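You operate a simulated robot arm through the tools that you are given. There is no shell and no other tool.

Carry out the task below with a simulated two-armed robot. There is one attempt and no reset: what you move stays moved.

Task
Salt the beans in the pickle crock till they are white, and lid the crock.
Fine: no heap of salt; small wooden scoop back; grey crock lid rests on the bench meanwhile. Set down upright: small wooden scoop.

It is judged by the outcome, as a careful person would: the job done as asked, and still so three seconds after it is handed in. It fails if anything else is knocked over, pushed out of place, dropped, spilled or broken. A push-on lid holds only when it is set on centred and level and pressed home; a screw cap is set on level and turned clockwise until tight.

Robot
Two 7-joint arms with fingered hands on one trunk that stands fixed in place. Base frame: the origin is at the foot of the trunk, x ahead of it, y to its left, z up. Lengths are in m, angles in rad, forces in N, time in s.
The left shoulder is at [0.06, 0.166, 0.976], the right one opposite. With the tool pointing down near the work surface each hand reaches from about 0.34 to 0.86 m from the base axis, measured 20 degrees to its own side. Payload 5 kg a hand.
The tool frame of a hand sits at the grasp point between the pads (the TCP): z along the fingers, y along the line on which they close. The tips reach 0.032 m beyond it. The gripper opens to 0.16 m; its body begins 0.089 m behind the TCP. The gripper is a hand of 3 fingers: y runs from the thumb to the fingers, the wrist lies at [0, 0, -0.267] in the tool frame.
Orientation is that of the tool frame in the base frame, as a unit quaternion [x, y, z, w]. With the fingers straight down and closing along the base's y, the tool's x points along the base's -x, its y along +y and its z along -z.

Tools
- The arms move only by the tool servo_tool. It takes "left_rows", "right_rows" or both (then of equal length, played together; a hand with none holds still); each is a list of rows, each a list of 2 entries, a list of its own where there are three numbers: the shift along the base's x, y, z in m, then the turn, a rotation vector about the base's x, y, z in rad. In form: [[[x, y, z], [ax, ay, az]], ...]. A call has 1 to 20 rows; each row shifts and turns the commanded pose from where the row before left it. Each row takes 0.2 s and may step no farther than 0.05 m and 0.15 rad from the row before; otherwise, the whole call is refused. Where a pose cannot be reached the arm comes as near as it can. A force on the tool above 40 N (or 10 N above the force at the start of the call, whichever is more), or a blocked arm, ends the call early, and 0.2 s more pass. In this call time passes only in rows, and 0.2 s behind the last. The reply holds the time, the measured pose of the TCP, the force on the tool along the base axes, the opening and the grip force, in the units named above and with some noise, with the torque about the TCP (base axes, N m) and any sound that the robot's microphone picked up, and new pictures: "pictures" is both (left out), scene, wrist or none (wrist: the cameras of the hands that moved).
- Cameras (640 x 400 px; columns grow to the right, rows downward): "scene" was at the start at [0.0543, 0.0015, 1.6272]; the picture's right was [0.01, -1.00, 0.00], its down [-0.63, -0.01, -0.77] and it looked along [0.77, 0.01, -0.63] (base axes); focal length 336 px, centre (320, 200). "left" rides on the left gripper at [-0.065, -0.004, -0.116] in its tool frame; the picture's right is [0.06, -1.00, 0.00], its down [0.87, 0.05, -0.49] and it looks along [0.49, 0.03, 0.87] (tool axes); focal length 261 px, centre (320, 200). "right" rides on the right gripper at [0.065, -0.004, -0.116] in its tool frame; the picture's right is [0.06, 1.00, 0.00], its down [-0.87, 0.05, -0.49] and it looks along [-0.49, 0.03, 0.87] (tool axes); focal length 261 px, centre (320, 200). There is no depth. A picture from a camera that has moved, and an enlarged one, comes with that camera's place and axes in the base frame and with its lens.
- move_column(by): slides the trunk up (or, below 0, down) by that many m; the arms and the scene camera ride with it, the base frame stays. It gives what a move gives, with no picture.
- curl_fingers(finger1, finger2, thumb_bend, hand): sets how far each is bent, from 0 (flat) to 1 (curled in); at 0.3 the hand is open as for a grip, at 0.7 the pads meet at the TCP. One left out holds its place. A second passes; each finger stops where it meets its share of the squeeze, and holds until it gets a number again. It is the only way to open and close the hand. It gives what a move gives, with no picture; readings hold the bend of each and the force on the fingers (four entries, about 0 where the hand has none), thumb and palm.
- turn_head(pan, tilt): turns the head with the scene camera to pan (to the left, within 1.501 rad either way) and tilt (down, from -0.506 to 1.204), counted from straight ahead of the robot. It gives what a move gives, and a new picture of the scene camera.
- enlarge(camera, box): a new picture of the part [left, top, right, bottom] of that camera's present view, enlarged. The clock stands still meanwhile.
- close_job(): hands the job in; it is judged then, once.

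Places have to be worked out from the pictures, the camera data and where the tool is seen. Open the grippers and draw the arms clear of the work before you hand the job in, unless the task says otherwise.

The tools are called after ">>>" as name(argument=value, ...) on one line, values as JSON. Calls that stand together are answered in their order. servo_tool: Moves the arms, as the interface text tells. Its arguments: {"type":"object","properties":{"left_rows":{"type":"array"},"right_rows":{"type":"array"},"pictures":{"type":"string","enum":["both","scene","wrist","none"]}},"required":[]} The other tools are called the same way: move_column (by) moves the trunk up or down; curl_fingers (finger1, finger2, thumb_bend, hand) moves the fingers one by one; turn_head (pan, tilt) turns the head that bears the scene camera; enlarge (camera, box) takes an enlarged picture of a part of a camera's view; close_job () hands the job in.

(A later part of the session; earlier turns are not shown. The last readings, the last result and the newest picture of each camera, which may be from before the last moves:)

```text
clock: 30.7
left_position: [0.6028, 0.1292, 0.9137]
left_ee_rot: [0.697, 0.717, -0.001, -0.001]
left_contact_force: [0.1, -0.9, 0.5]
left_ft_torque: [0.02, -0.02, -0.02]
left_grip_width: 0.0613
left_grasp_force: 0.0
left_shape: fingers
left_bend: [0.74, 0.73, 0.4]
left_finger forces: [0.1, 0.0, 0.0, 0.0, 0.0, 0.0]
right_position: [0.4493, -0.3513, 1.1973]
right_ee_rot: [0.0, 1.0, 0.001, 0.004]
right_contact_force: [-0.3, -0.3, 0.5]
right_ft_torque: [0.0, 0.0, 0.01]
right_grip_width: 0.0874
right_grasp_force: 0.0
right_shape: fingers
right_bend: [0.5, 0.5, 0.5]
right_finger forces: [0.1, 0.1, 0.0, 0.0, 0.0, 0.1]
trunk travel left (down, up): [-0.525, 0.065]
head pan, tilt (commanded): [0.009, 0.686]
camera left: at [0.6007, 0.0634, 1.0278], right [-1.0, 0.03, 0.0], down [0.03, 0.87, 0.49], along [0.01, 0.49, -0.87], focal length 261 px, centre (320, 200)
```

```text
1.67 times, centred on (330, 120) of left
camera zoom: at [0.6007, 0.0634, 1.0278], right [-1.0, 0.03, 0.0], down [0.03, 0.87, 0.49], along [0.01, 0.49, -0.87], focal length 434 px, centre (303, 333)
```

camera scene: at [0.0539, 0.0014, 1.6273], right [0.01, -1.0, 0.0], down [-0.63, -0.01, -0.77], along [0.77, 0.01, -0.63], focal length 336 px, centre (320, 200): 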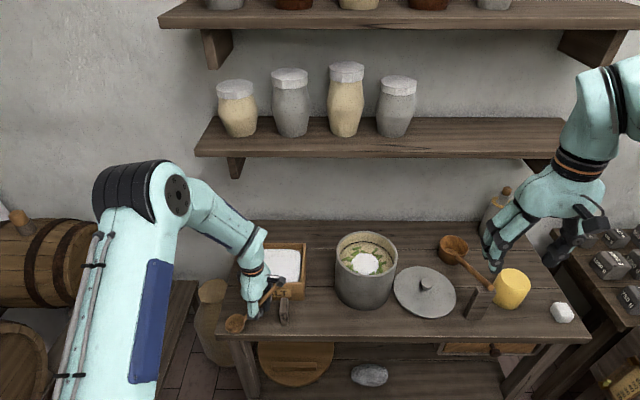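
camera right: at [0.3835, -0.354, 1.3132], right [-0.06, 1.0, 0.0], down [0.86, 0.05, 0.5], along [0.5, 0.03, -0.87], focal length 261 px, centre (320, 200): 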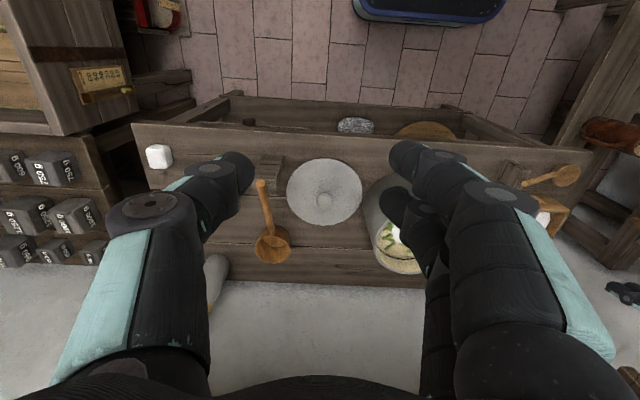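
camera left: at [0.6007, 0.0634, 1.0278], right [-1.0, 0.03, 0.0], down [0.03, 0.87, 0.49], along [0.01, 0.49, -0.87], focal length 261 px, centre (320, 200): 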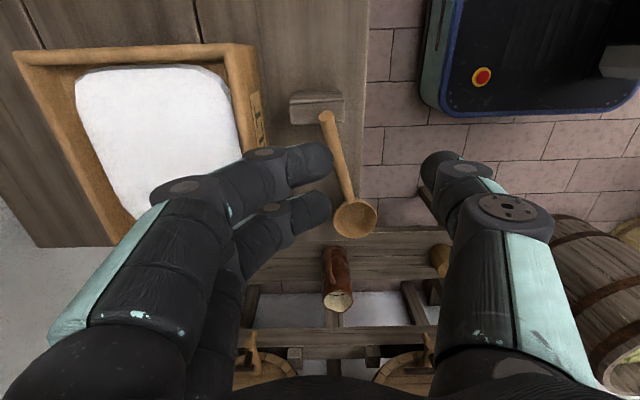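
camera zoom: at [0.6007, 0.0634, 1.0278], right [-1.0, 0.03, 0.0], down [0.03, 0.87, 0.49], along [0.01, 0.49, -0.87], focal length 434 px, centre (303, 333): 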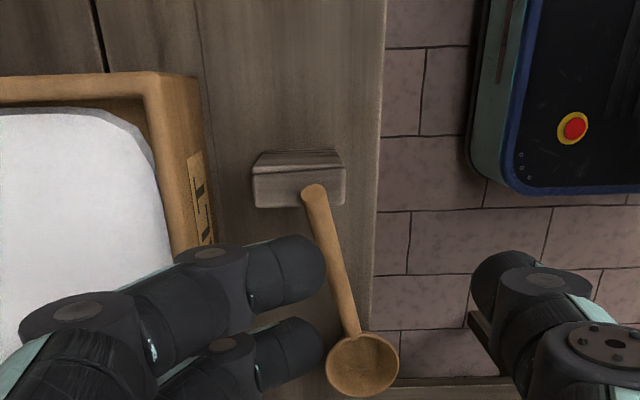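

The scoop rests on its block again: bowl about (0.559, 0.253, 0.746), handle end about (0.596, 0.110, 0.804). I'll re-grasp properly: hand yawed and tilted to match the handle, with the fingertips (about 0.032 beyond the TCP) level with the handle axis. First open the fingers and move to a pre-grasp pose.

>>> curl_fingers(hand="left", finger1=0.53, finger2=0.53, thumb_bend=0.53)

>>> servo_tool(left_rows=[[[0.0, 0.015, 0.0], [0, 0, 0.1115]], [[0.0, 0.015, 0.0], [0, 0, 0.1115]], [[-0.008, 0.015, -0.008], [-0.10775, -0.02765, 0]], [[-0.009, 0.015, -0.01], [-0.10775, -0.02765, 0]], [[-0.009, 0.015, -0.01], [-0.10775, -0.02765, 0]], [[-0.009, 0.015, -0.01], [-0.10775, -0.02765, 0]]], pictures="both")

```text
clock: 31.7
left_position: [0.6033, 0.1295, 0.914]
left_ee_rot: [0.696, 0.718, 0.001, 0.0]
left_contact_force: [-0.6, 0.4, -0.7]
left_ft_torque: [0.04, -0.01, -0.03]
left_grip_width: 0.075
left_grasp_force: 0.0
left_shape: fingers
left_bend: [0.53, 0.53, 0.53]
left_finger forces: [0.0, 0.0, 0.0, 0.0, 0.1, 0.0]
right_position: [0.4485, -0.3496, 1.1984]
right_ee_rot: [0.0, 1.0, 0.0, 0.005]
right_contact_force: [-0.3, -0.2, 0.2]
right_ft_torque: [0.01, -0.01, 0.01]
right_grip_width: 0.0872
right_grasp_force: 0.1
right_shape: fingers
right_bend: [0.5, 0.5, 0.5]
right_finger forces: [0.1, 0.0, 0.0, 0.1, 0.1, 0.0]
trunk travel left (down, up): [-0.525, 0.065]
head pan, tilt (commanded): [0.009, 0.686]
```

```text
clock: 33.1
left_position: [0.5684, 0.2193, 0.875]
left_ee_rot: [0.598, 0.771, -0.135, 0.175]
left_contact_force: [0.0, 0.3, -0.5]
left_ft_torque: [0.01, -0.01, -0.04]
left_grip_width: 0.0751
left_grasp_force: 0.0
left_shape: fingers
left_bend: [0.53, 0.53, 0.53]
left_finger forces: [0.0, 0.0, 0.0, 0.0, 0.0, 0.0]
right_position: [0.4492, -0.3482, 1.1979]
right_ee_rot: [-0.001, 1.0, 0.0, 0.004]
right_contact_force: [-0.1, 0.1, 0.3]
right_ft_torque: [0.0, 0.01, -0.01]
right_grip_width: 0.0872
right_grasp_force: 0.0
right_shape: fingers
right_bend: [0.5, 0.5, 0.5]
right_finger forces: [0.0, 0.0, 0.0, 0.0, 0.0, 0.0]
trunk travel left (down, up): [-0.525, 0.065]
head pan, tilt (commanded): [0.009, 0.686]
camera scene: at [0.0542, 0.003, 1.6273], right [0.01, -1.0, 0.0], down [-0.63, -0.01, -0.77], along [0.77, 0.01, -0.63], focal length 336 px, centre (320, 200)
camera left: at [0.5659, 0.2104, 1.0054], right [-0.98, -0.2, -0.03], down [-0.2, 0.98, 0.07], along [0.01, 0.07, -1.0], focal length 261 px, centre (320, 200)
```

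scene: 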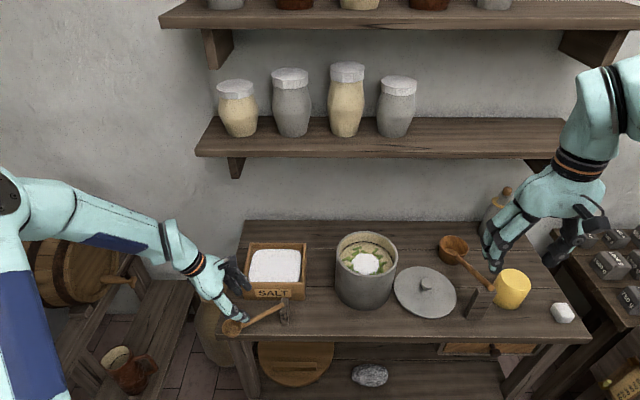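
left: 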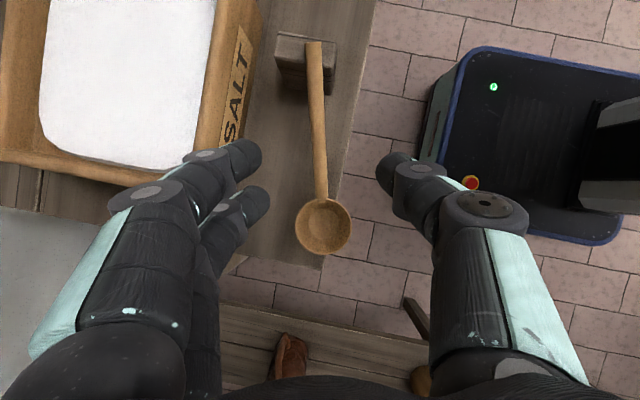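

The handle is well aligned with the hand's x axis; only a 2 mm offset toward +x. I approach along the tool axis in steps.

>>> servo_tool(left_rows=[[[0.004, -0.0115, -0.025], [0, 0, 0]], [[0.004, -0.0115, -0.025], [0, 0, 0]]], pictures="wrist")

>>> enlarge(camera="scene", box=[205, 250, 315, 340])

```text
clock: 33.7
left_position: [0.5762, 0.1962, 0.8252]
left_ee_rot: [0.597, 0.771, -0.135, 0.175]
left_contact_force: [-0.4, 0.1, 1.3]
left_ft_torque: [0.03, -0.01, -0.04]
left_grip_width: 0.0752
left_grasp_force: 0.0
left_shape: fingers
left_bend: [0.53, 0.53, 0.53]
left_finger forces: [0.0, 0.0, 0.1, 0.0, 0.0, 0.0]
right_position: [0.4493, -0.3493, 1.1978]
right_ee_rot: [0.0, 1.0, 0.001, 0.004]
right_contact_force: [0.7, -0.6, 0.2]
right_ft_torque: [0.03, 0.0, -0.01]
right_grip_width: 0.0868
right_grasp_force: 0.1
right_shape: fingers
right_bend: [0.5, 0.5, 0.5]
right_finger forces: [0.0, 0.1, 0.0, 0.1, 0.0, 0.1]
trunk travel left (down, up): [-0.525, 0.065]
head pan, tilt (commanded): [0.009, 0.686]
camera left: at [0.5748, 0.1861, 0.9554], right [-0.98, -0.2, -0.03], down [-0.2, 0.98, 0.07], along [0.01, 0.07, -1.0], focal length 261 px, centre (320, 200)
```

left: 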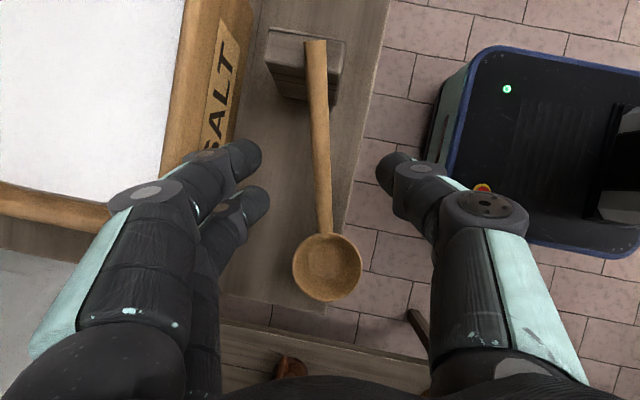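

```text
4.44 times, centred on (260, 295) of scene
camera zoom: at [0.0546, 0.0011, 1.6273], right [0.01, -1.0, 0.0], down [-0.63, -0.01, -0.77], along [0.77, 0.01, -0.63], focal length 1491 px, centre (587, -222)
```

zoom: 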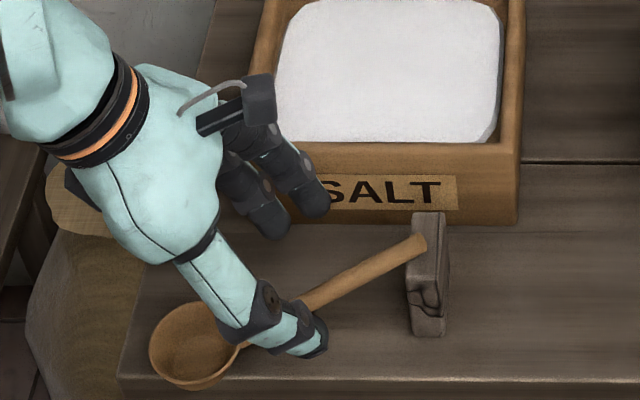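

Aligned; I move the last 2.4 cm along the tool axis so the fingertips straddle the handle at axis height.

>>> servo_tool(left_rows=[[[0.001, -0.005, -0.0107], [0, 0, 0]], [[0.001, -0.005, -0.0107], [0, 0, 0]]], pictures="wrist")

>>> enlarge(camera="scene", box=[205, 250, 315, 340])

>>> enlarge(camera="right", box=[460, 100, 640, 230])

```text
clock: 34.3
left_position: [0.5785, 0.1856, 0.8026]
left_ee_rot: [0.596, 0.772, -0.135, 0.174]
left_contact_force: [0.6, 0.2, -0.6]
left_ft_torque: [0.01, 0.01, 0.01]
left_grip_width: 0.075
left_grasp_force: 0.2
left_shape: fingers
left_bend: [0.53, 0.53, 0.53]
left_finger forces: [0.1, 0.1, 0.0, 0.0, 0.0, 0.0]
right_position: [0.4486, -0.3498, 1.1978]
right_ee_rot: [0.0, 1.0, 0.0, 0.004]
right_contact_force: [-0.2, 0.2, -0.4]
right_ft_torque: [-0.02, 0.01, -0.03]
right_grip_width: 0.087
right_grasp_force: 0.0
right_shape: fingers
right_bend: [0.5, 0.5, 0.5]
right_finger forces: [0.0, 0.0, 0.2, 0.1, 0.0, 0.0]
trunk travel left (down, up): [-0.525, 0.065]
head pan, tilt (commanded): [0.009, 0.686]
camera left: at [0.5753, 0.1762, 0.9337], right [-0.98, -0.2, -0.03], down [-0.2, 0.98, 0.07], along [0.01, 0.07, -1.0], focal length 261 px, centre (320, 200)
```

left: 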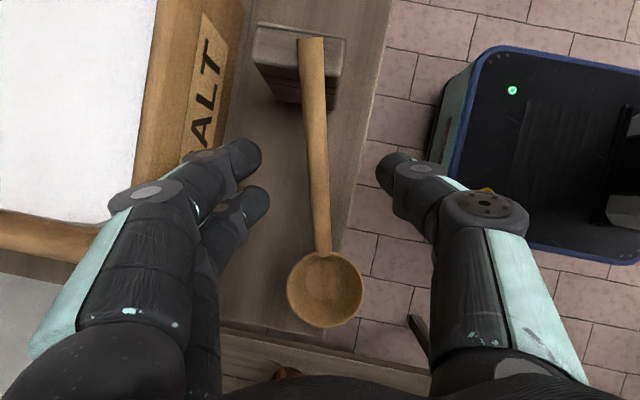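

```text
4.44 times, centred on (260, 295) of scene
camera zoom: at [0.0545, 0.0015, 1.6272], right [0.01, -1.0, 0.0], down [-0.63, -0.01, -0.77], along [0.77, 0.01, -0.63], focal length 1491 px, centre (587, -222)
```

zoom: 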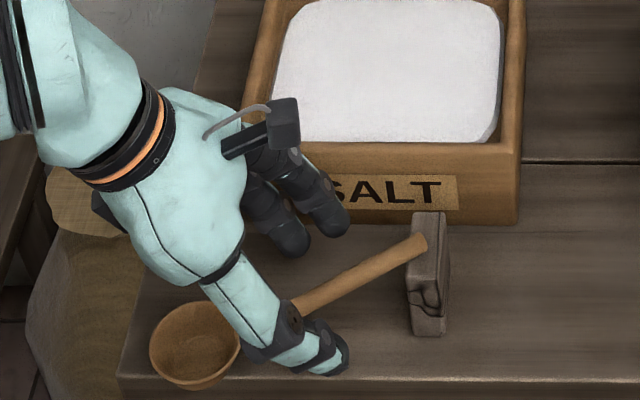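

```text
3.08 times, centred on (550, 165) of right
camera zoom: at [0.3841, -0.3537, 1.3132], right [-0.06, 1.0, 0.0], down [0.86, 0.05, 0.5], along [0.5, 0.03, -0.87], focal length 802 px, centre (-388, 308)
```

zoom: 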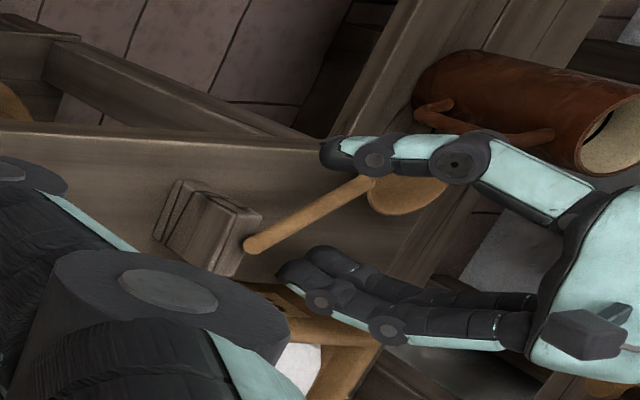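

The right camera confirms thumb and fingers straddle the handle. I close in stages, first to a near-touch.

>>> curl_fingers(hand="left", finger1=0.63, finger2=0.63, thumb_bend=0.63)

>>> enlarge(camera="left", box=[200, 60, 440, 300])

>>> enlarge(camera="right", box=[500, 120, 600, 200])

```text
clock: 35.3
left_position: [0.578, 0.1875, 0.8022]
left_ee_rot: [0.597, 0.771, -0.136, 0.174]
left_contact_force: [-0.4, 0.3, -0.7]
left_ft_torque: [-0.02, -0.02, 0.0]
left_grip_width: 0.0367
left_grasp_force: 0.1
left_shape: fingers
left_bend: [0.63, 0.63, 0.63]
left_finger forces: [0.0, 0.0, 0.1, 0.1, 0.1, 0.1]
right_position: [0.4498, -0.3493, 1.1967]
right_ee_rot: [0.0, 1.0, 0.0, 0.004]
right_contact_force: [0.4, -0.1, 0.0]
right_ft_torque: [0.01, -0.02, 0.01]
right_grip_width: 0.0872
right_grasp_force: 0.1
right_shape: fingers
right_bend: [0.5, 0.5, 0.5]
right_finger forces: [0.1, 0.1, 0.1, 0.0, 0.1, 0.0]
trunk travel left (down, up): [-0.525, 0.065]
head pan, tilt (commanded): [0.009, 0.686]
```

```text
1.67 times, centred on (320, 180) of left
camera zoom: at [0.5752, 0.1762, 0.9339], right [-0.98, -0.2, -0.03], down [-0.2, 0.98, 0.07], along [0.01, 0.07, -1.0], focal length 434 px, centre (320, 233)
```

zoom: 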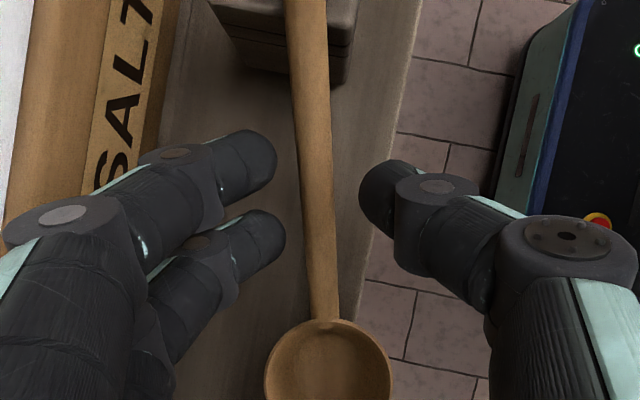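

```text
5.00 times, centred on (550, 160) of right
camera zoom: at [0.384, -0.3538, 1.3132], right [-0.06, 1.0, 0.0], down [0.86, 0.05, 0.5], along [0.5, 0.03, -0.87], focal length 1303 px, centre (-830, 400)
```

zoom: 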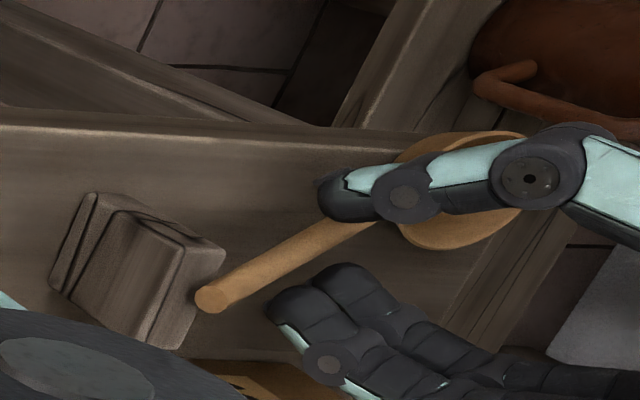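

Handle centred between the tips. I close fully on it.

>>> curl_fingers(hand="left", finger1=0.675, finger2=0.675, thumb_bend=0.675)

>>> enlarge(camera="left", box=[200, 60, 440, 300])

>>> enlarge(camera="right", box=[500, 120, 600, 200])

```text
clock: 36.3
left_position: [0.5768, 0.1863, 0.8024]
left_ee_rot: [0.597, 0.771, -0.136, 0.175]
left_contact_force: [-0.5, 0.6, 0.0]
left_ft_torque: [-0.01, 0.0, -0.01]
left_grip_width: 0.0223
left_grasp_force: 0.1
left_shape: fingers
left_bend: [0.67, 0.67, 0.67]
left_finger forces: [0.0, 0.1, 0.0, 0.0, 0.0, 0.0]
right_position: [0.4492, -0.3501, 1.1982]
right_ee_rot: [0.001, 1.0, 0.0, 0.004]
right_contact_force: [-0.2, 0.1, -1.0]
right_ft_torque: [-0.01, 0.0, 0.02]
right_grip_width: 0.0873
right_grasp_force: 0.1
right_shape: fingers
right_bend: [0.5, 0.5, 0.5]
right_finger forces: [0.1, 0.1, 0.1, 0.0, 0.1, 0.1]
trunk travel left (down, up): [-0.525, 0.065]
head pan, tilt (commanded): [0.009, 0.686]
```

```text
1.67 times, centred on (320, 180) of left
camera zoom: at [0.5752, 0.1762, 0.9339], right [-0.98, -0.2, -0.03], down [-0.2, 0.98, 0.07], along [0.01, 0.07, -1.0], focal length 434 px, centre (320, 233)
```

zoom: 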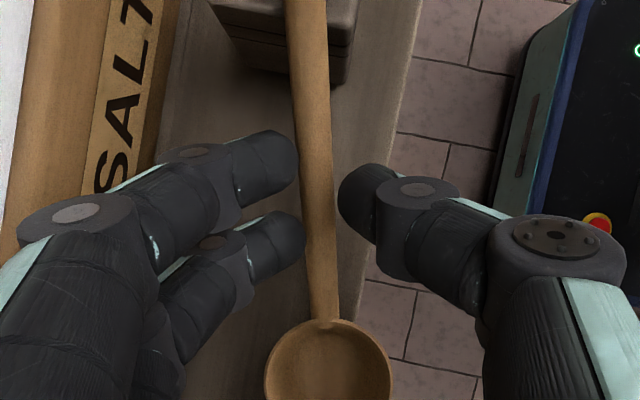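

```text
5.00 times, centred on (550, 160) of right
camera zoom: at [0.384, -0.3538, 1.3132], right [-0.06, 1.0, 0.0], down [0.86, 0.05, 0.5], along [0.5, 0.03, -0.87], focal length 1303 px, centre (-830, 400)
```

zoom: 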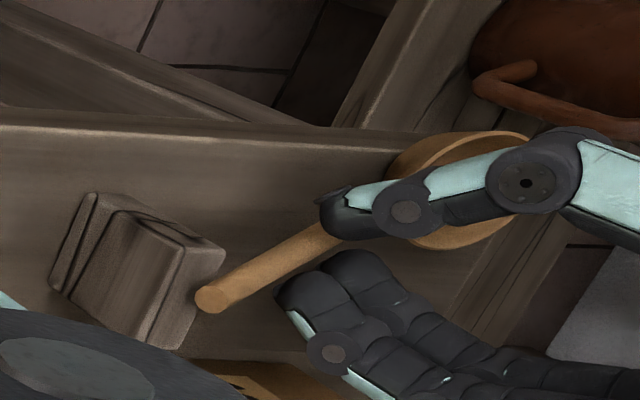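

Fingers are nearly touching with the handle undisturbed. I now close onto it.

>>> curl_fingers(hand="left", finger1=0.7, finger2=0.7, thumb_bend=0.7)

>>> enlarge(camera="left", box=[200, 60, 440, 300])

>>> enlarge(camera="right", box=[500, 120, 600, 200])

```text
clock: 37.3
left_position: [0.578, 0.1853, 0.8013]
left_ee_rot: [0.597, 0.771, -0.136, 0.174]
left_contact_force: [-0.8, -0.8, 0.6]
left_ft_torque: [0.01, -0.01, -0.03]
left_grip_width: 0.0125
left_grasp_force: 0.0
left_shape: fingers
left_bend: [0.7, 0.7, 0.7]
left_finger forces: [0.0, 0.1, 0.0, 0.0, 0.1, 0.0]
right_position: [0.4498, -0.3501, 1.197]
right_ee_rot: [0.001, 1.0, 0.001, 0.004]
right_contact_force: [0.2, 1.1, -0.4]
right_ft_torque: [-0.02, 0.0, 0.0]
right_grip_width: 0.0869
right_grasp_force: 0.1
right_shape: fingers
right_bend: [0.5, 0.5, 0.5]
right_finger forces: [0.0, 0.0, 0.0, 0.0, 0.0, 0.0]
trunk travel left (down, up): [-0.525, 0.065]
head pan, tilt (commanded): [0.009, 0.686]
```

```text
1.67 times, centred on (320, 180) of left
camera zoom: at [0.5752, 0.1763, 0.9339], right [-0.98, -0.2, -0.03], down [-0.2, 0.98, 0.07], along [0.01, 0.07, -1.0], focal length 434 px, centre (320, 233)
```

zoom: 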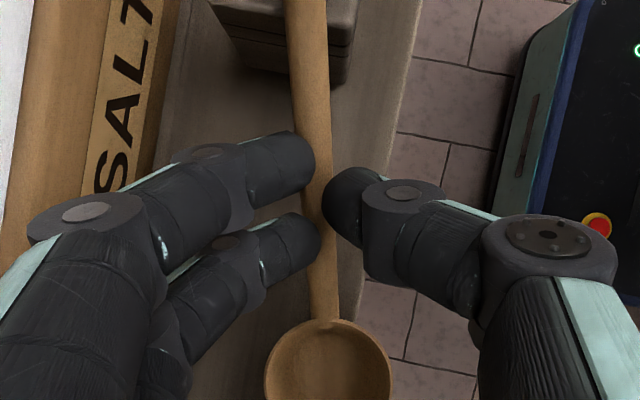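

```text
5.00 times, centred on (550, 160) of right
camera zoom: at [0.384, -0.3538, 1.3132], right [-0.06, 1.0, 0.0], down [0.86, 0.05, 0.5], along [0.5, 0.03, -0.87], focal length 1303 px, centre (-830, 400)
```

zoom: 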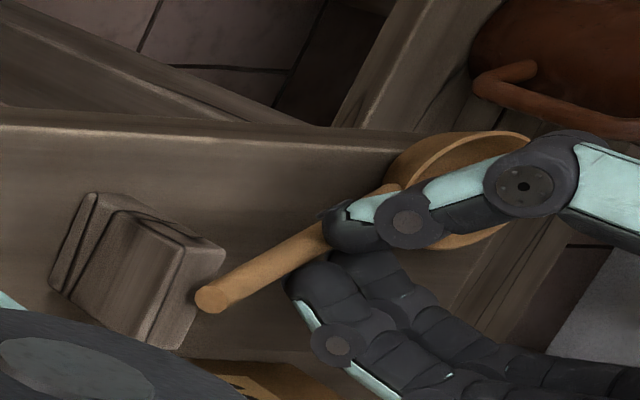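

The tips closed just above the handle without touching it — this time about 1–1.5 cm too high. I reopen a little, advance 1.4 cm along the tool axis, and close again.

>>> curl_fingers(hand="left", finger1=0.63, finger2=0.63, thumb_bend=0.63)

>>> servo_tool(left_rows=[[[0.0007, -0.003, -0.0065], [0, 0, 0]], [[0.0007, -0.003, -0.0065], [0, 0, 0]]], pictures="wrist")

>>> curl_fingers(hand="left", finger1=0.685, finger2=0.685, thumb_bend=0.685)

>>> enlarge(camera="left", box=[200, 60, 440, 300])

>>> enlarge(camera="right", box=[500, 120, 600, 200])

```text
clock: 38.3
left_position: [0.5767, 0.1873, 0.8023]
left_ee_rot: [0.598, 0.771, -0.136, 0.174]
left_contact_force: [0.1, 0.9, -0.3]
left_ft_torque: [-0.01, 0.0, -0.01]
left_grip_width: 0.0354
left_grasp_force: 0.0
left_shape: fingers
left_bend: [0.63, 0.63, 0.63]
left_finger forces: [0.1, 0.0, 0.1, 0.0, 0.0, 0.0]
right_position: [0.4502, -0.3496, 1.1971]
right_ee_rot: [0.0, 1.0, 0.0, 0.004]
right_contact_force: [0.2, 0.1, 0.2]
right_ft_torque: [-0.01, -0.01, 0.0]
right_grip_width: 0.087
right_grasp_force: 0.1
right_shape: fingers
right_bend: [0.5, 0.5, 0.5]
right_finger forces: [0.0, 0.0, 0.1, 0.1, 0.0, 0.0]
trunk travel left (down, up): [-0.525, 0.065]
head pan, tilt (commanded): [0.009, 0.686]
```

```text
clock: 38.9
left_position: [0.5798, 0.1814, 0.7897]
left_ee_rot: [0.597, 0.771, -0.136, 0.175]
left_contact_force: [-0.2, -0.1, 0.7]
left_ft_torque: [0.01, -0.02, 0.0]
left_grip_width: 0.0356
left_grasp_force: 0.0
left_shape: fingers
left_bend: [0.63, 0.63, 0.63]
left_finger forces: [0.0, 0.0, 0.1, 0.0, 0.1, 0.0]
right_position: [0.4484, -0.3499, 1.1966]
right_ee_rot: [0.0, 1.0, 0.001, 0.004]
right_contact_force: [0.1, -0.3, -0.2]
right_ft_torque: [-0.01, -0.03, 0.0]
right_grip_width: 0.0871
right_grasp_force: 0.1
right_shape: fingers
right_bend: [0.5, 0.5, 0.5]
right_finger forces: [0.1, 0.0, 0.1, 0.1, 0.0, 0.0]
trunk travel left (down, up): [-0.525, 0.065]
head pan, tilt (commanded): [0.009, 0.686]
camera left: at [0.5771, 0.1711, 0.9213], right [-0.98, -0.2, -0.03], down [-0.2, 0.98, 0.07], along [0.01, 0.07, -1.0], focal length 261 px, centre (320, 200)
```

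left: 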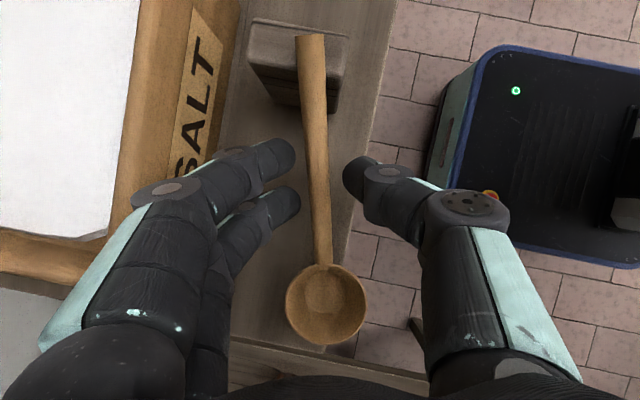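

```text
clock: 39.9
left_position: [0.5791, 0.1808, 0.7902]
left_ee_rot: [0.597, 0.771, -0.136, 0.174]
left_contact_force: [-1.1, -0.4, -0.8]
left_ft_torque: [0.03, 0.02, -0.03]
left_grip_width: 0.0213
left_grasp_force: 1.6
left_shape: fingers
left_bend: [0.67, 0.67, 0.67]
left_finger forces: [0.7, 0.8, 0.1, 0.0, 1.5, 0.0]
right_position: [0.4491, -0.3497, 1.1977]
right_ee_rot: [0.0, 1.0, 0.0, 0.005]
right_contact_force: [-0.2, 0.7, 0.1]
right_ft_torque: [-0.01, -0.01, 0.01]
right_grip_width: 0.0871
right_grasp_force: 0.1
right_shape: fingers
right_bend: [0.5, 0.5, 0.5]
right_finger forces: [0.1, 0.0, 0.0, 0.1, 0.0, 0.0]
trunk travel left (down, up): [-0.525, 0.065]
head pan, tilt (commanded): [0.009, 0.686]
```

```text
1.67 times, centred on (320, 180) of left
camera zoom: at [0.577, 0.1712, 0.9214], right [-0.98, -0.2, -0.03], down [-0.2, 0.98, 0.07], along [0.01, 0.07, -1.0], focal length 434 px, centre (320, 233)
```

zoom: 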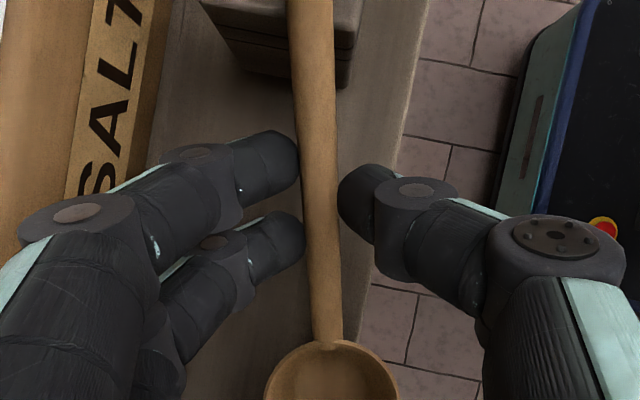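

```text
5.00 times, centred on (550, 160) of right
camera zoom: at [0.384, -0.3538, 1.3132], right [-0.06, 1.0, 0.0], down [0.86, 0.05, 0.5], along [0.5, 0.03, -0.87], focal length 1303 px, centre (-830, 400)
```

zoom: 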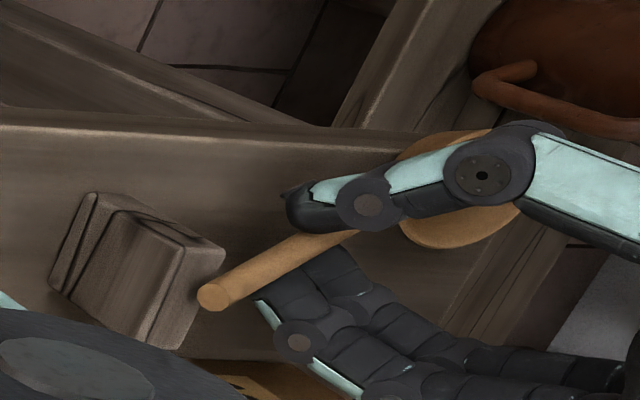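

All three fingers now touch the handle evenly (0.7, 0.8 and 1.5 N) and it hasn't shifted. I tighten in steps.

>>> curl_fingers(hand="left", finger1=0.71, finger2=0.71, thumb_bend=0.71)

>>> enlarge(camera="left", box=[200, 60, 440, 300])

```text
clock: 40.9
left_position: [0.5782, 0.1813, 0.7889]
left_ee_rot: [0.597, 0.771, -0.135, 0.174]
left_contact_force: [-1.3, 0.2, -0.1]
left_ft_torque: [-0.01, 0.01, 0.0]
left_grip_width: 0.0194
left_grasp_force: 7.4
left_shape: fingers
left_bend: [0.69, 0.69, 0.69]
left_finger forces: [3.6, 3.8, 0.0, 0.0, 7.3, 0.0]
right_position: [0.4489, -0.3502, 1.1981]
right_ee_rot: [0.0, 1.0, 0.0, 0.004]
right_contact_force: [-0.2, 0.1, 0.9]
right_ft_torque: [-0.01, 0.0, 0.03]
right_grip_width: 0.0872
right_grasp_force: 0.0
right_shape: fingers
right_bend: [0.5, 0.5, 0.5]
right_finger forces: [0.1, 0.0, 0.0, 0.1, 0.1, 0.0]
trunk travel left (down, up): [-0.525, 0.065]
head pan, tilt (commanded): [0.009, 0.686]
```

```text
1.67 times, centred on (320, 180) of left
camera zoom: at [0.577, 0.1712, 0.9214], right [-0.98, -0.2, -0.03], down [-0.2, 0.98, 0.07], along [0.01, 0.07, -1.0], focal length 434 px, centre (320, 233)
```

zoom: 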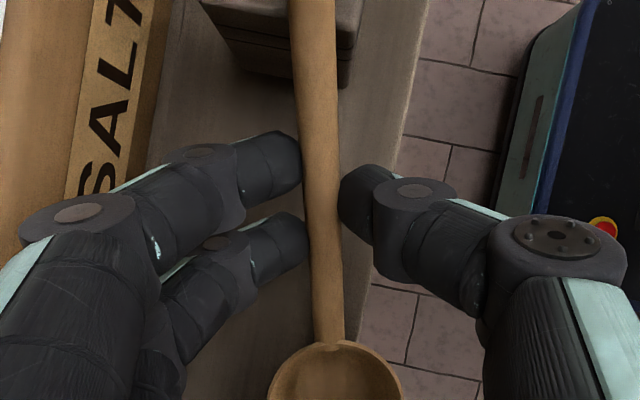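

Grip is even and stable. A bit more squeeze for scooping, then a small test lift.

>>> curl_fingers(hand="left", finger1=0.76, finger2=0.76, thumb_bend=0.76)

>>> servo_tool(left_rows=[[[0, 0, 0.01], [0, 0, 0]], [[0, 0, 0.02], [0, 0, 0]], [[0, 0, 0.03], [0, 0, 0]]], pictures="both")

```text
clock: 41.9
left_position: [0.5785, 0.1817, 0.7918]
left_ee_rot: [0.597, 0.771, -0.136, 0.173]
left_contact_force: [-0.7, 1.0, 0.4]
left_ft_torque: [0.0, 0.0, 0.03]
left_grip_width: 0.0182
left_grasp_force: 20.1
left_shape: fingers
left_bend: [0.73, 0.73, 0.69]
left_finger forces: [9.8, 10.1, 0.1, 0.0, 19.6, 0.1]
right_position: [0.4502, -0.3496, 1.1981]
right_ee_rot: [0.0, 1.0, 0.0, 0.004]
right_contact_force: [-0.3, 0.1, -0.7]
right_ft_torque: [-0.02, 0.0, 0.02]
right_grip_width: 0.0871
right_grasp_force: 0.0
right_shape: fingers
right_bend: [0.5, 0.5, 0.5]
right_finger forces: [0.0, 0.0, 0.0, 0.0, 0.1, 0.1]
trunk travel left (down, up): [-0.525, 0.065]
head pan, tilt (commanded): [0.009, 0.686]
```

```text
clock: 42.7
left_position: [0.5788, 0.1807, 0.8502]
left_ee_rot: [0.598, 0.771, -0.135, 0.175]
left_contact_force: [-0.2, -0.1, 0.4]
left_ft_torque: [0.0, 0.01, 0.03]
left_grip_width: 0.0179
left_grasp_force: 19.4
left_shape: fingers
left_bend: [0.73, 0.73, 0.69]
left_finger forces: [9.8, 9.8, 0.0, 0.1, 19.5, 0.0]
right_position: [0.4488, -0.3505, 1.1967]
right_ee_rot: [-0.001, 1.0, 0.001, 0.004]
right_contact_force: [-0.6, -1.1, 0.1]
right_ft_torque: [0.0, -0.01, -0.01]
right_grip_width: 0.0872
right_grasp_force: 0.0
right_shape: fingers
right_bend: [0.5, 0.5, 0.5]
right_finger forces: [0.0, 0.1, 0.0, 0.1, 0.1, 0.0]
trunk travel left (down, up): [-0.525, 0.065]
head pan, tilt (commanded): [0.009, 0.686]
camera scene: at [0.0537, 0.0011, 1.6272], right [0.01, -1.0, 0.0], down [-0.63, -0.01, -0.77], along [0.77, 0.01, -0.63], focal length 336 px, centre (320, 200)
camera left: at [0.5769, 0.1707, 0.9817], right [-0.98, -0.19, -0.03], down [-0.2, 0.98, 0.07], along [0.01, 0.07, -1.0], focal length 261 px, centre (320, 200)
```

scene: 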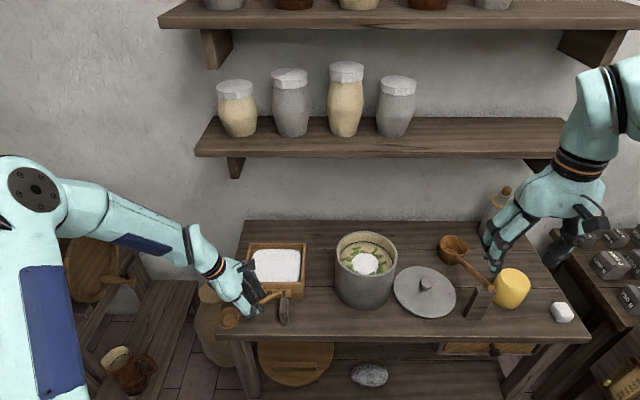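
left: 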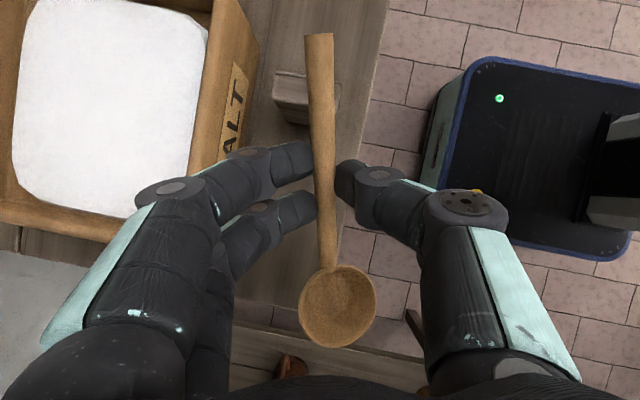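

The scoop is held firmly (about 20 N) and level. I raise it, turn it square to the box, and carry it above the salt box for a look at the salt level.

>>> servo_tool(left_rows=[[[0.0, 0.0, 0.04], [0, 0, -0.1255]], [[0.0, 0.0, 0.04], [0, 0, -0.1255]], [[0.035, -0.024, 0], [0, 0, 0]], [[0.035, -0.024, 0], [0, 0, 0]], [[0.035, -0.024, 0], [0, 0, 0]], [[0.035, -0.024, 0], [0, 0, 0]], [[0.035, -0.024, 0], [0, 0, 0]]], pictures="both")

>>> enlarge(camera="scene", box=[210, 210, 330, 320])

```text
clock: 44.3
left_position: [0.7546, 0.0604, 0.9271]
left_ee_rot: [0.689, 0.69, -0.156, 0.155]
left_contact_force: [0.0, -0.4, 0.0]
left_ft_torque: [0.02, 0.01, -0.02]
left_grip_width: 0.0177
left_grasp_force: 18.8
left_shape: fingers
left_bend: [0.73, 0.73, 0.69]
left_finger forces: [9.6, 9.6, 0.1, 0.0, 19.2, 0.1]
right_position: [0.4497, -0.3505, 1.1979]
right_ee_rot: [0.0, 1.0, 0.001, 0.004]
right_contact_force: [-0.6, -0.3, 1.1]
right_ft_torque: [0.04, 0.03, 0.02]
right_grip_width: 0.0871
right_grasp_force: 0.0
right_shape: fingers
right_bend: [0.5, 0.5, 0.5]
right_finger forces: [0.0, 0.0, 0.0, 0.0, 0.1, 0.1]
trunk travel left (down, up): [-0.525, 0.065]
head pan, tilt (commanded): [0.009, 0.686]
camera scene: at [0.0553, 0.0004, 1.6272], right [0.01, -1.0, 0.0], down [-0.63, -0.01, -0.77], along [0.77, 0.01, -0.63], focal length 336 px, centre (320, 200)
camera left: at [0.7504, 0.0514, 1.0583], right [-1.0, 0.05, -0.02], down [0.05, 1.0, 0.07], along [0.03, 0.07, -1.0], focal length 261 px, centre (320, 200)
```

scene: 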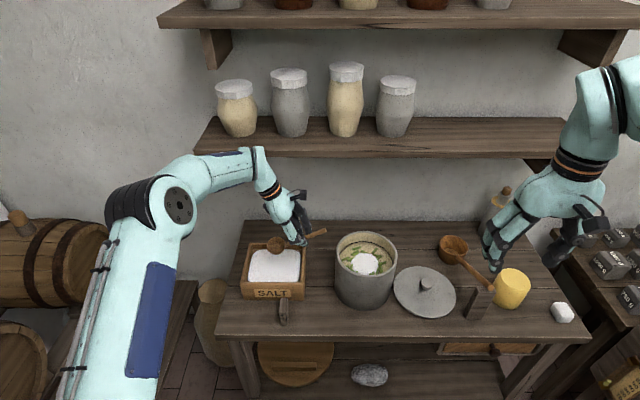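
left: 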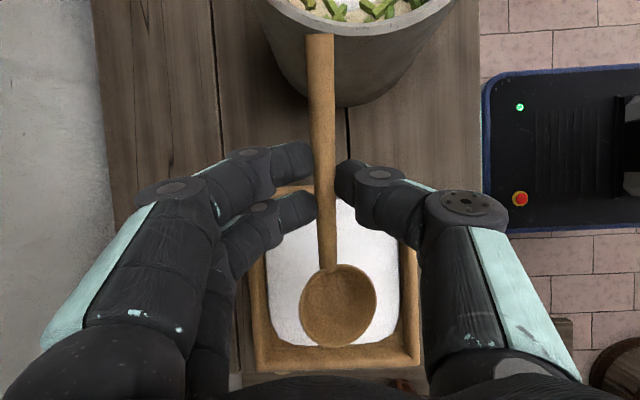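

```text
3.64 times, centred on (270, 265) of scene
camera zoom: at [0.0553, 0.0004, 1.6272], right [0.01, -1.0, 0.0], down [-0.63, -0.01, -0.77], along [0.77, 0.01, -0.63], focal length 1220 px, centre (502, -36)
```

zoom: 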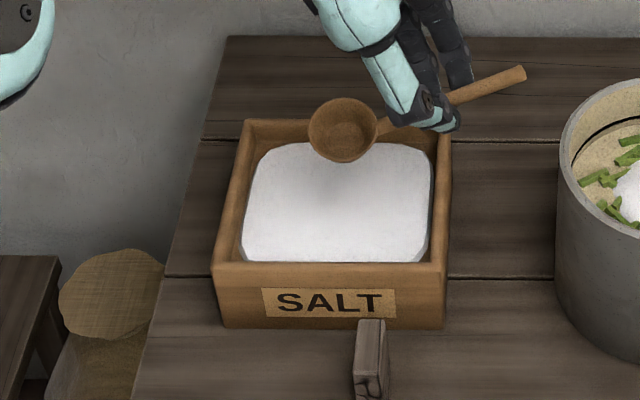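

The salt surface looks about 1.5 cm below the box rim (z about 0.78), inner area roughly x 0.675–0.82, y 0.07–0.227. I tip the scoop nose-down about 25° above the near part of the salt.

>>> servo_tool(left_rows=[[[-0.0015, 0.0022, -0.0084], [-0.1453, 0, 0]], [[-0.0015, 0.0022, -0.0084], [-0.1453, 0, 0]], [[-0.0015, 0.0022, -0.0084], [-0.1453, 0, 0]]], pictures="wrist")

>>> enlarge(camera="scene", box=[210, 210, 330, 320])

>>> enlarge(camera="right", box=[440, 100, 640, 260])

```text
clock: 45.1
left_position: [0.7495, 0.0675, 0.9051]
left_ee_rot: [0.637, 0.641, -0.303, 0.303]
left_contact_force: [0.3, 0.0, -1.1]
left_ft_torque: [-0.01, 0.02, 0.02]
left_grip_width: 0.0179
left_grasp_force: 19.0
left_shape: fingers
left_bend: [0.73, 0.73, 0.69]
left_finger forces: [9.5, 9.7, 0.0, 0.0, 19.3, 0.0]
right_position: [0.4496, -0.3485, 1.1965]
right_ee_rot: [0.0, 1.0, -0.001, 0.004]
right_contact_force: [-0.1, 0.0, 0.4]
right_ft_torque: [-0.02, 0.02, 0.02]
right_grip_width: 0.0872
right_grasp_force: 0.1
right_shape: fingers
right_bend: [0.5, 0.5, 0.5]
right_finger forces: [0.0, 0.0, 0.0, 0.0, 0.0, 0.0]
trunk travel left (down, up): [-0.525, 0.065]
head pan, tilt (commanded): [0.009, 0.686]
camera left: at [0.7448, 0.1159, 1.0274], right [-1.0, 0.04, -0.05], down [0.05, 0.93, -0.36], along [0.03, -0.36, -0.93], focal length 261 px, centre (320, 200)
```

left: 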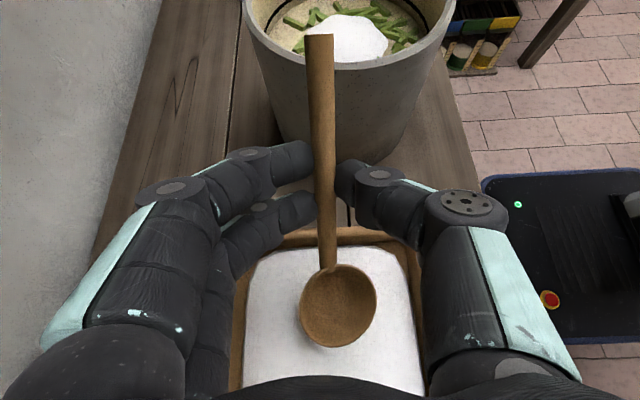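

```text
3.64 times, centred on (270, 265) of scene
camera zoom: at [0.0551, 0.0026, 1.6272], right [0.01, -1.0, 0.0], down [-0.63, -0.01, -0.77], along [0.77, 0.01, -0.63], focal length 1220 px, centre (502, -36)
```

zoom: 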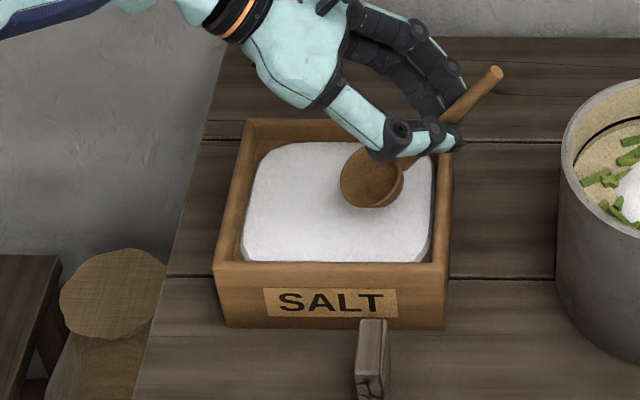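

```text
2.50 times, centred on (540, 180) of right
camera zoom: at [0.3847, -0.3527, 1.3134], right [-0.06, 1.0, 0.0], down [0.86, 0.05, 0.5], along [0.5, 0.03, -0.87], focal length 652 px, centre (-230, 250)
```

zoom: 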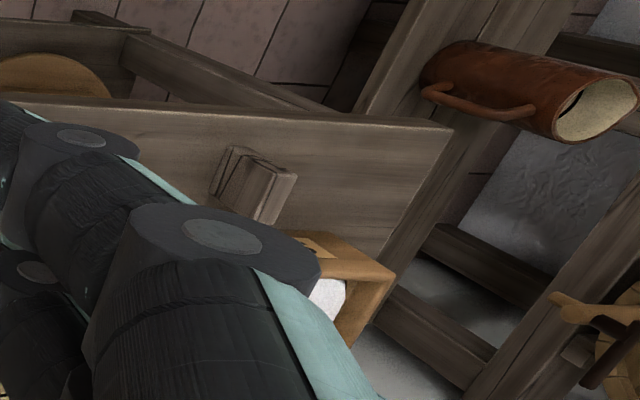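

The scoop is nose-down at about (0.75, 0.115, 0.83). I lower it towards the salt, watching the force.

>>> servo_tool(left_rows=[[[0, 0, -0.015], [0, 0, 0]], [[0, 0, -0.015], [0, 0, 0]], [[0, 0, -0.01], [0, 0, 0]]], pictures="wrist")

>>> enlarge(camera="scene", box=[230, 220, 320, 310])

```text
clock: 45.9
left_position: [0.7484, 0.0678, 0.8625]
left_ee_rot: [0.639, 0.641, -0.302, 0.3]
left_contact_force: [0.0, 1.5, -0.8]
left_ft_torque: [0.31, 0.0, -0.04]
left_grip_width: 0.0132
left_grasp_force: 13.7
left_shape: fingers
left_bend: [0.74, 0.74, 0.71]
left_finger forces: [7.0, 6.5, 0.1, 0.0, 13.2, 0.0]
right_position: [0.45, -0.3494, 1.1976]
right_ee_rot: [0.0, 1.0, 0.0, 0.004]
right_contact_force: [-1.0, 1.0, 0.1]
right_ft_torque: [-0.01, 0.03, 0.0]
right_grip_width: 0.0871
right_grasp_force: 0.0
right_shape: fingers
right_bend: [0.5, 0.5, 0.5]
right_finger forces: [0.1, 0.1, 0.0, 0.1, 0.0, 0.0]
trunk travel left (down, up): [-0.525, 0.065]
head pan, tilt (commanded): [0.009, 0.686]
camera left: at [0.7445, 0.1157, 0.9852], right [-1.0, 0.04, -0.04], down [0.05, 0.93, -0.36], along [0.03, -0.36, -0.93], focal length 261 px, centre (320, 200)
```

left: 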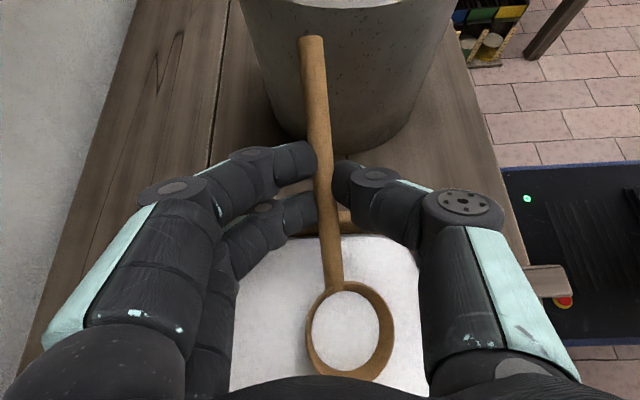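

```text
4.44 times, centred on (275, 265) of scene
camera zoom: at [0.0549, 0.0018, 1.6271], right [0.01, -1.0, 0.0], down [-0.63, -0.01, -0.77], along [0.77, 0.01, -0.63], focal length 1491 px, centre (520, -89)
```

zoom: 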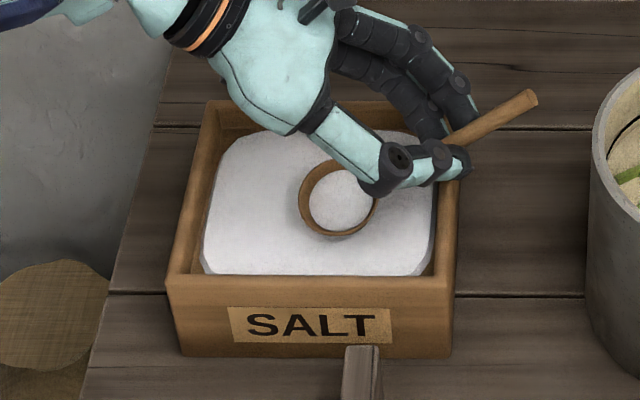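

The bowl has met the salt and already shows white salt inside, and it has pivoted slightly in the grip. I zoom in before moving on.

>>> enlarge(camera="left", box=[230, 200, 450, 400])

>>> enlarge(camera="scene", box=[275, 235, 325, 275])

```text
2.00 times, centred on (340, 300) of left
camera zoom: at [0.7445, 0.1157, 0.9852], right [-1.0, 0.04, -0.04], down [0.05, 0.93, -0.36], along [0.03, -0.36, -0.93], focal length 521 px, centre (280, 0)
```

zoom: 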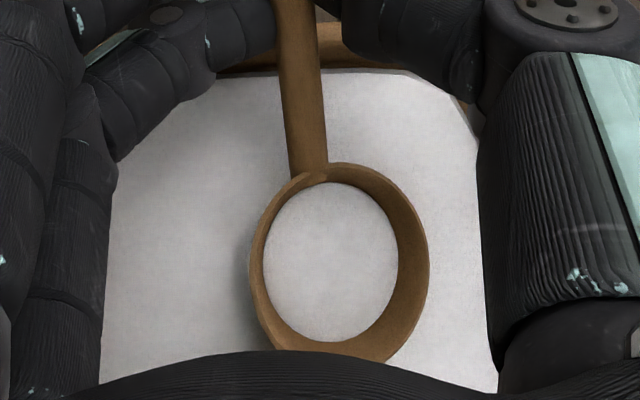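

```text
10.00 times, centred on (300, 255) of scene
camera zoom: at [0.0549, 0.0018, 1.6271], right [0.01, -1.0, 0.0], down [-0.63, -0.01, -0.77], along [0.77, 0.01, -0.63], focal length 3355 px, centre (520, -350)
```

zoom: 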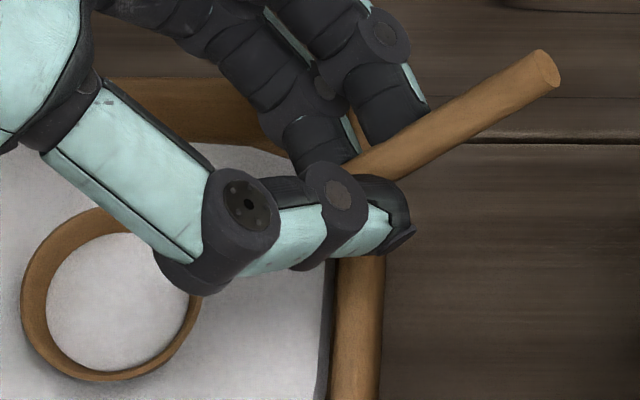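

The bowl holds salt with its rim roughly level; it pivoted a bit in the fingers. I lift gently straight up by 3 cm and check whether it stays level and held.

>>> servo_tool(left_rows=[[[0, 0, 0.008], [0, 0, 0]], [[0, 0, 0.01], [0, 0, 0]], [[0, 0, 0.012], [0, 0, 0]]], pictures="wrist")

>>> enlarge(camera="scene", box=[230, 210, 330, 310])

>>> enlarge(camera="left", box=[230, 200, 450, 400])

```text
clock: 46.7
left_position: [0.7491, 0.0687, 0.8931]
left_ee_rot: [0.639, 0.641, -0.302, 0.301]
left_contact_force: [0.4, -0.3, 0.3]
left_ft_torque: [0.01, -0.02, 0.01]
left_grip_width: 0.0131
left_grasp_force: 15.1
left_shape: fingers
left_bend: [0.74, 0.74, 0.71]
left_finger forces: [7.6, 7.3, 0.0, 0.0, 14.5, 0.0]
right_position: [0.4486, -0.35, 1.1983]
right_ee_rot: [0.0, 1.0, -0.001, 0.004]
right_contact_force: [0.3, -0.4, -0.1]
right_ft_torque: [0.01, -0.02, -0.01]
right_grip_width: 0.0872
right_grasp_force: 0.0
right_shape: fingers
right_bend: [0.5, 0.5, 0.5]
right_finger forces: [0.0, 0.0, 0.0, 0.1, 0.1, 0.1]
trunk travel left (down, up): [-0.525, 0.065]
head pan, tilt (commanded): [0.009, 0.686]
camera left: at [0.7444, 0.1157, 1.0166], right [-1.0, 0.04, -0.05], down [0.05, 0.93, -0.36], along [0.03, -0.36, -0.93], focal length 261 px, centre (320, 200)
```

left: 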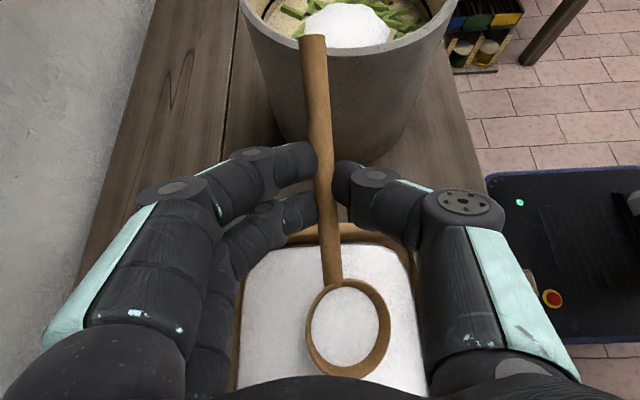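

```text
4.00 times, centred on (280, 260) of scene
camera zoom: at [0.0542, 0.0014, 1.6272], right [0.01, -1.0, 0.0], down [-0.63, -0.01, -0.77], along [0.77, 0.01, -0.63], focal length 1342 px, centre (480, -40)
```

zoom: 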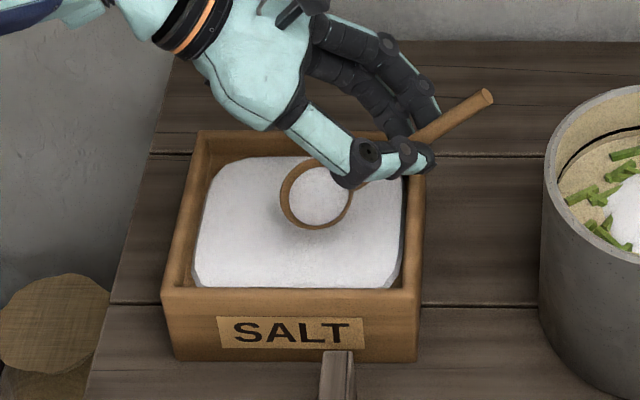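

```text
2.00 times, centred on (340, 300) of left
camera zoom: at [0.7444, 0.1157, 1.0166], right [-1.0, 0.04, -0.05], down [0.05, 0.93, -0.36], along [0.03, -0.36, -0.93], focal length 521 px, centre (280, 0)
```

zoom: 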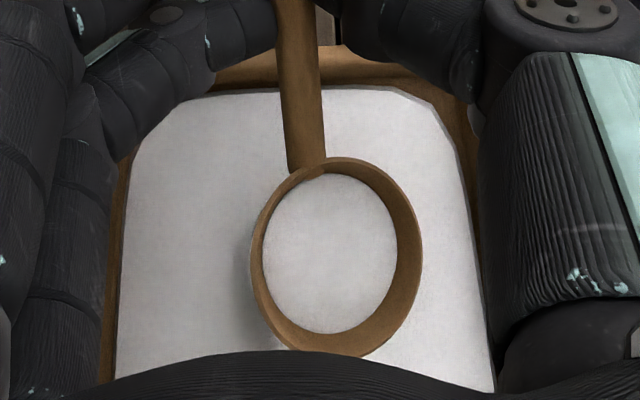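

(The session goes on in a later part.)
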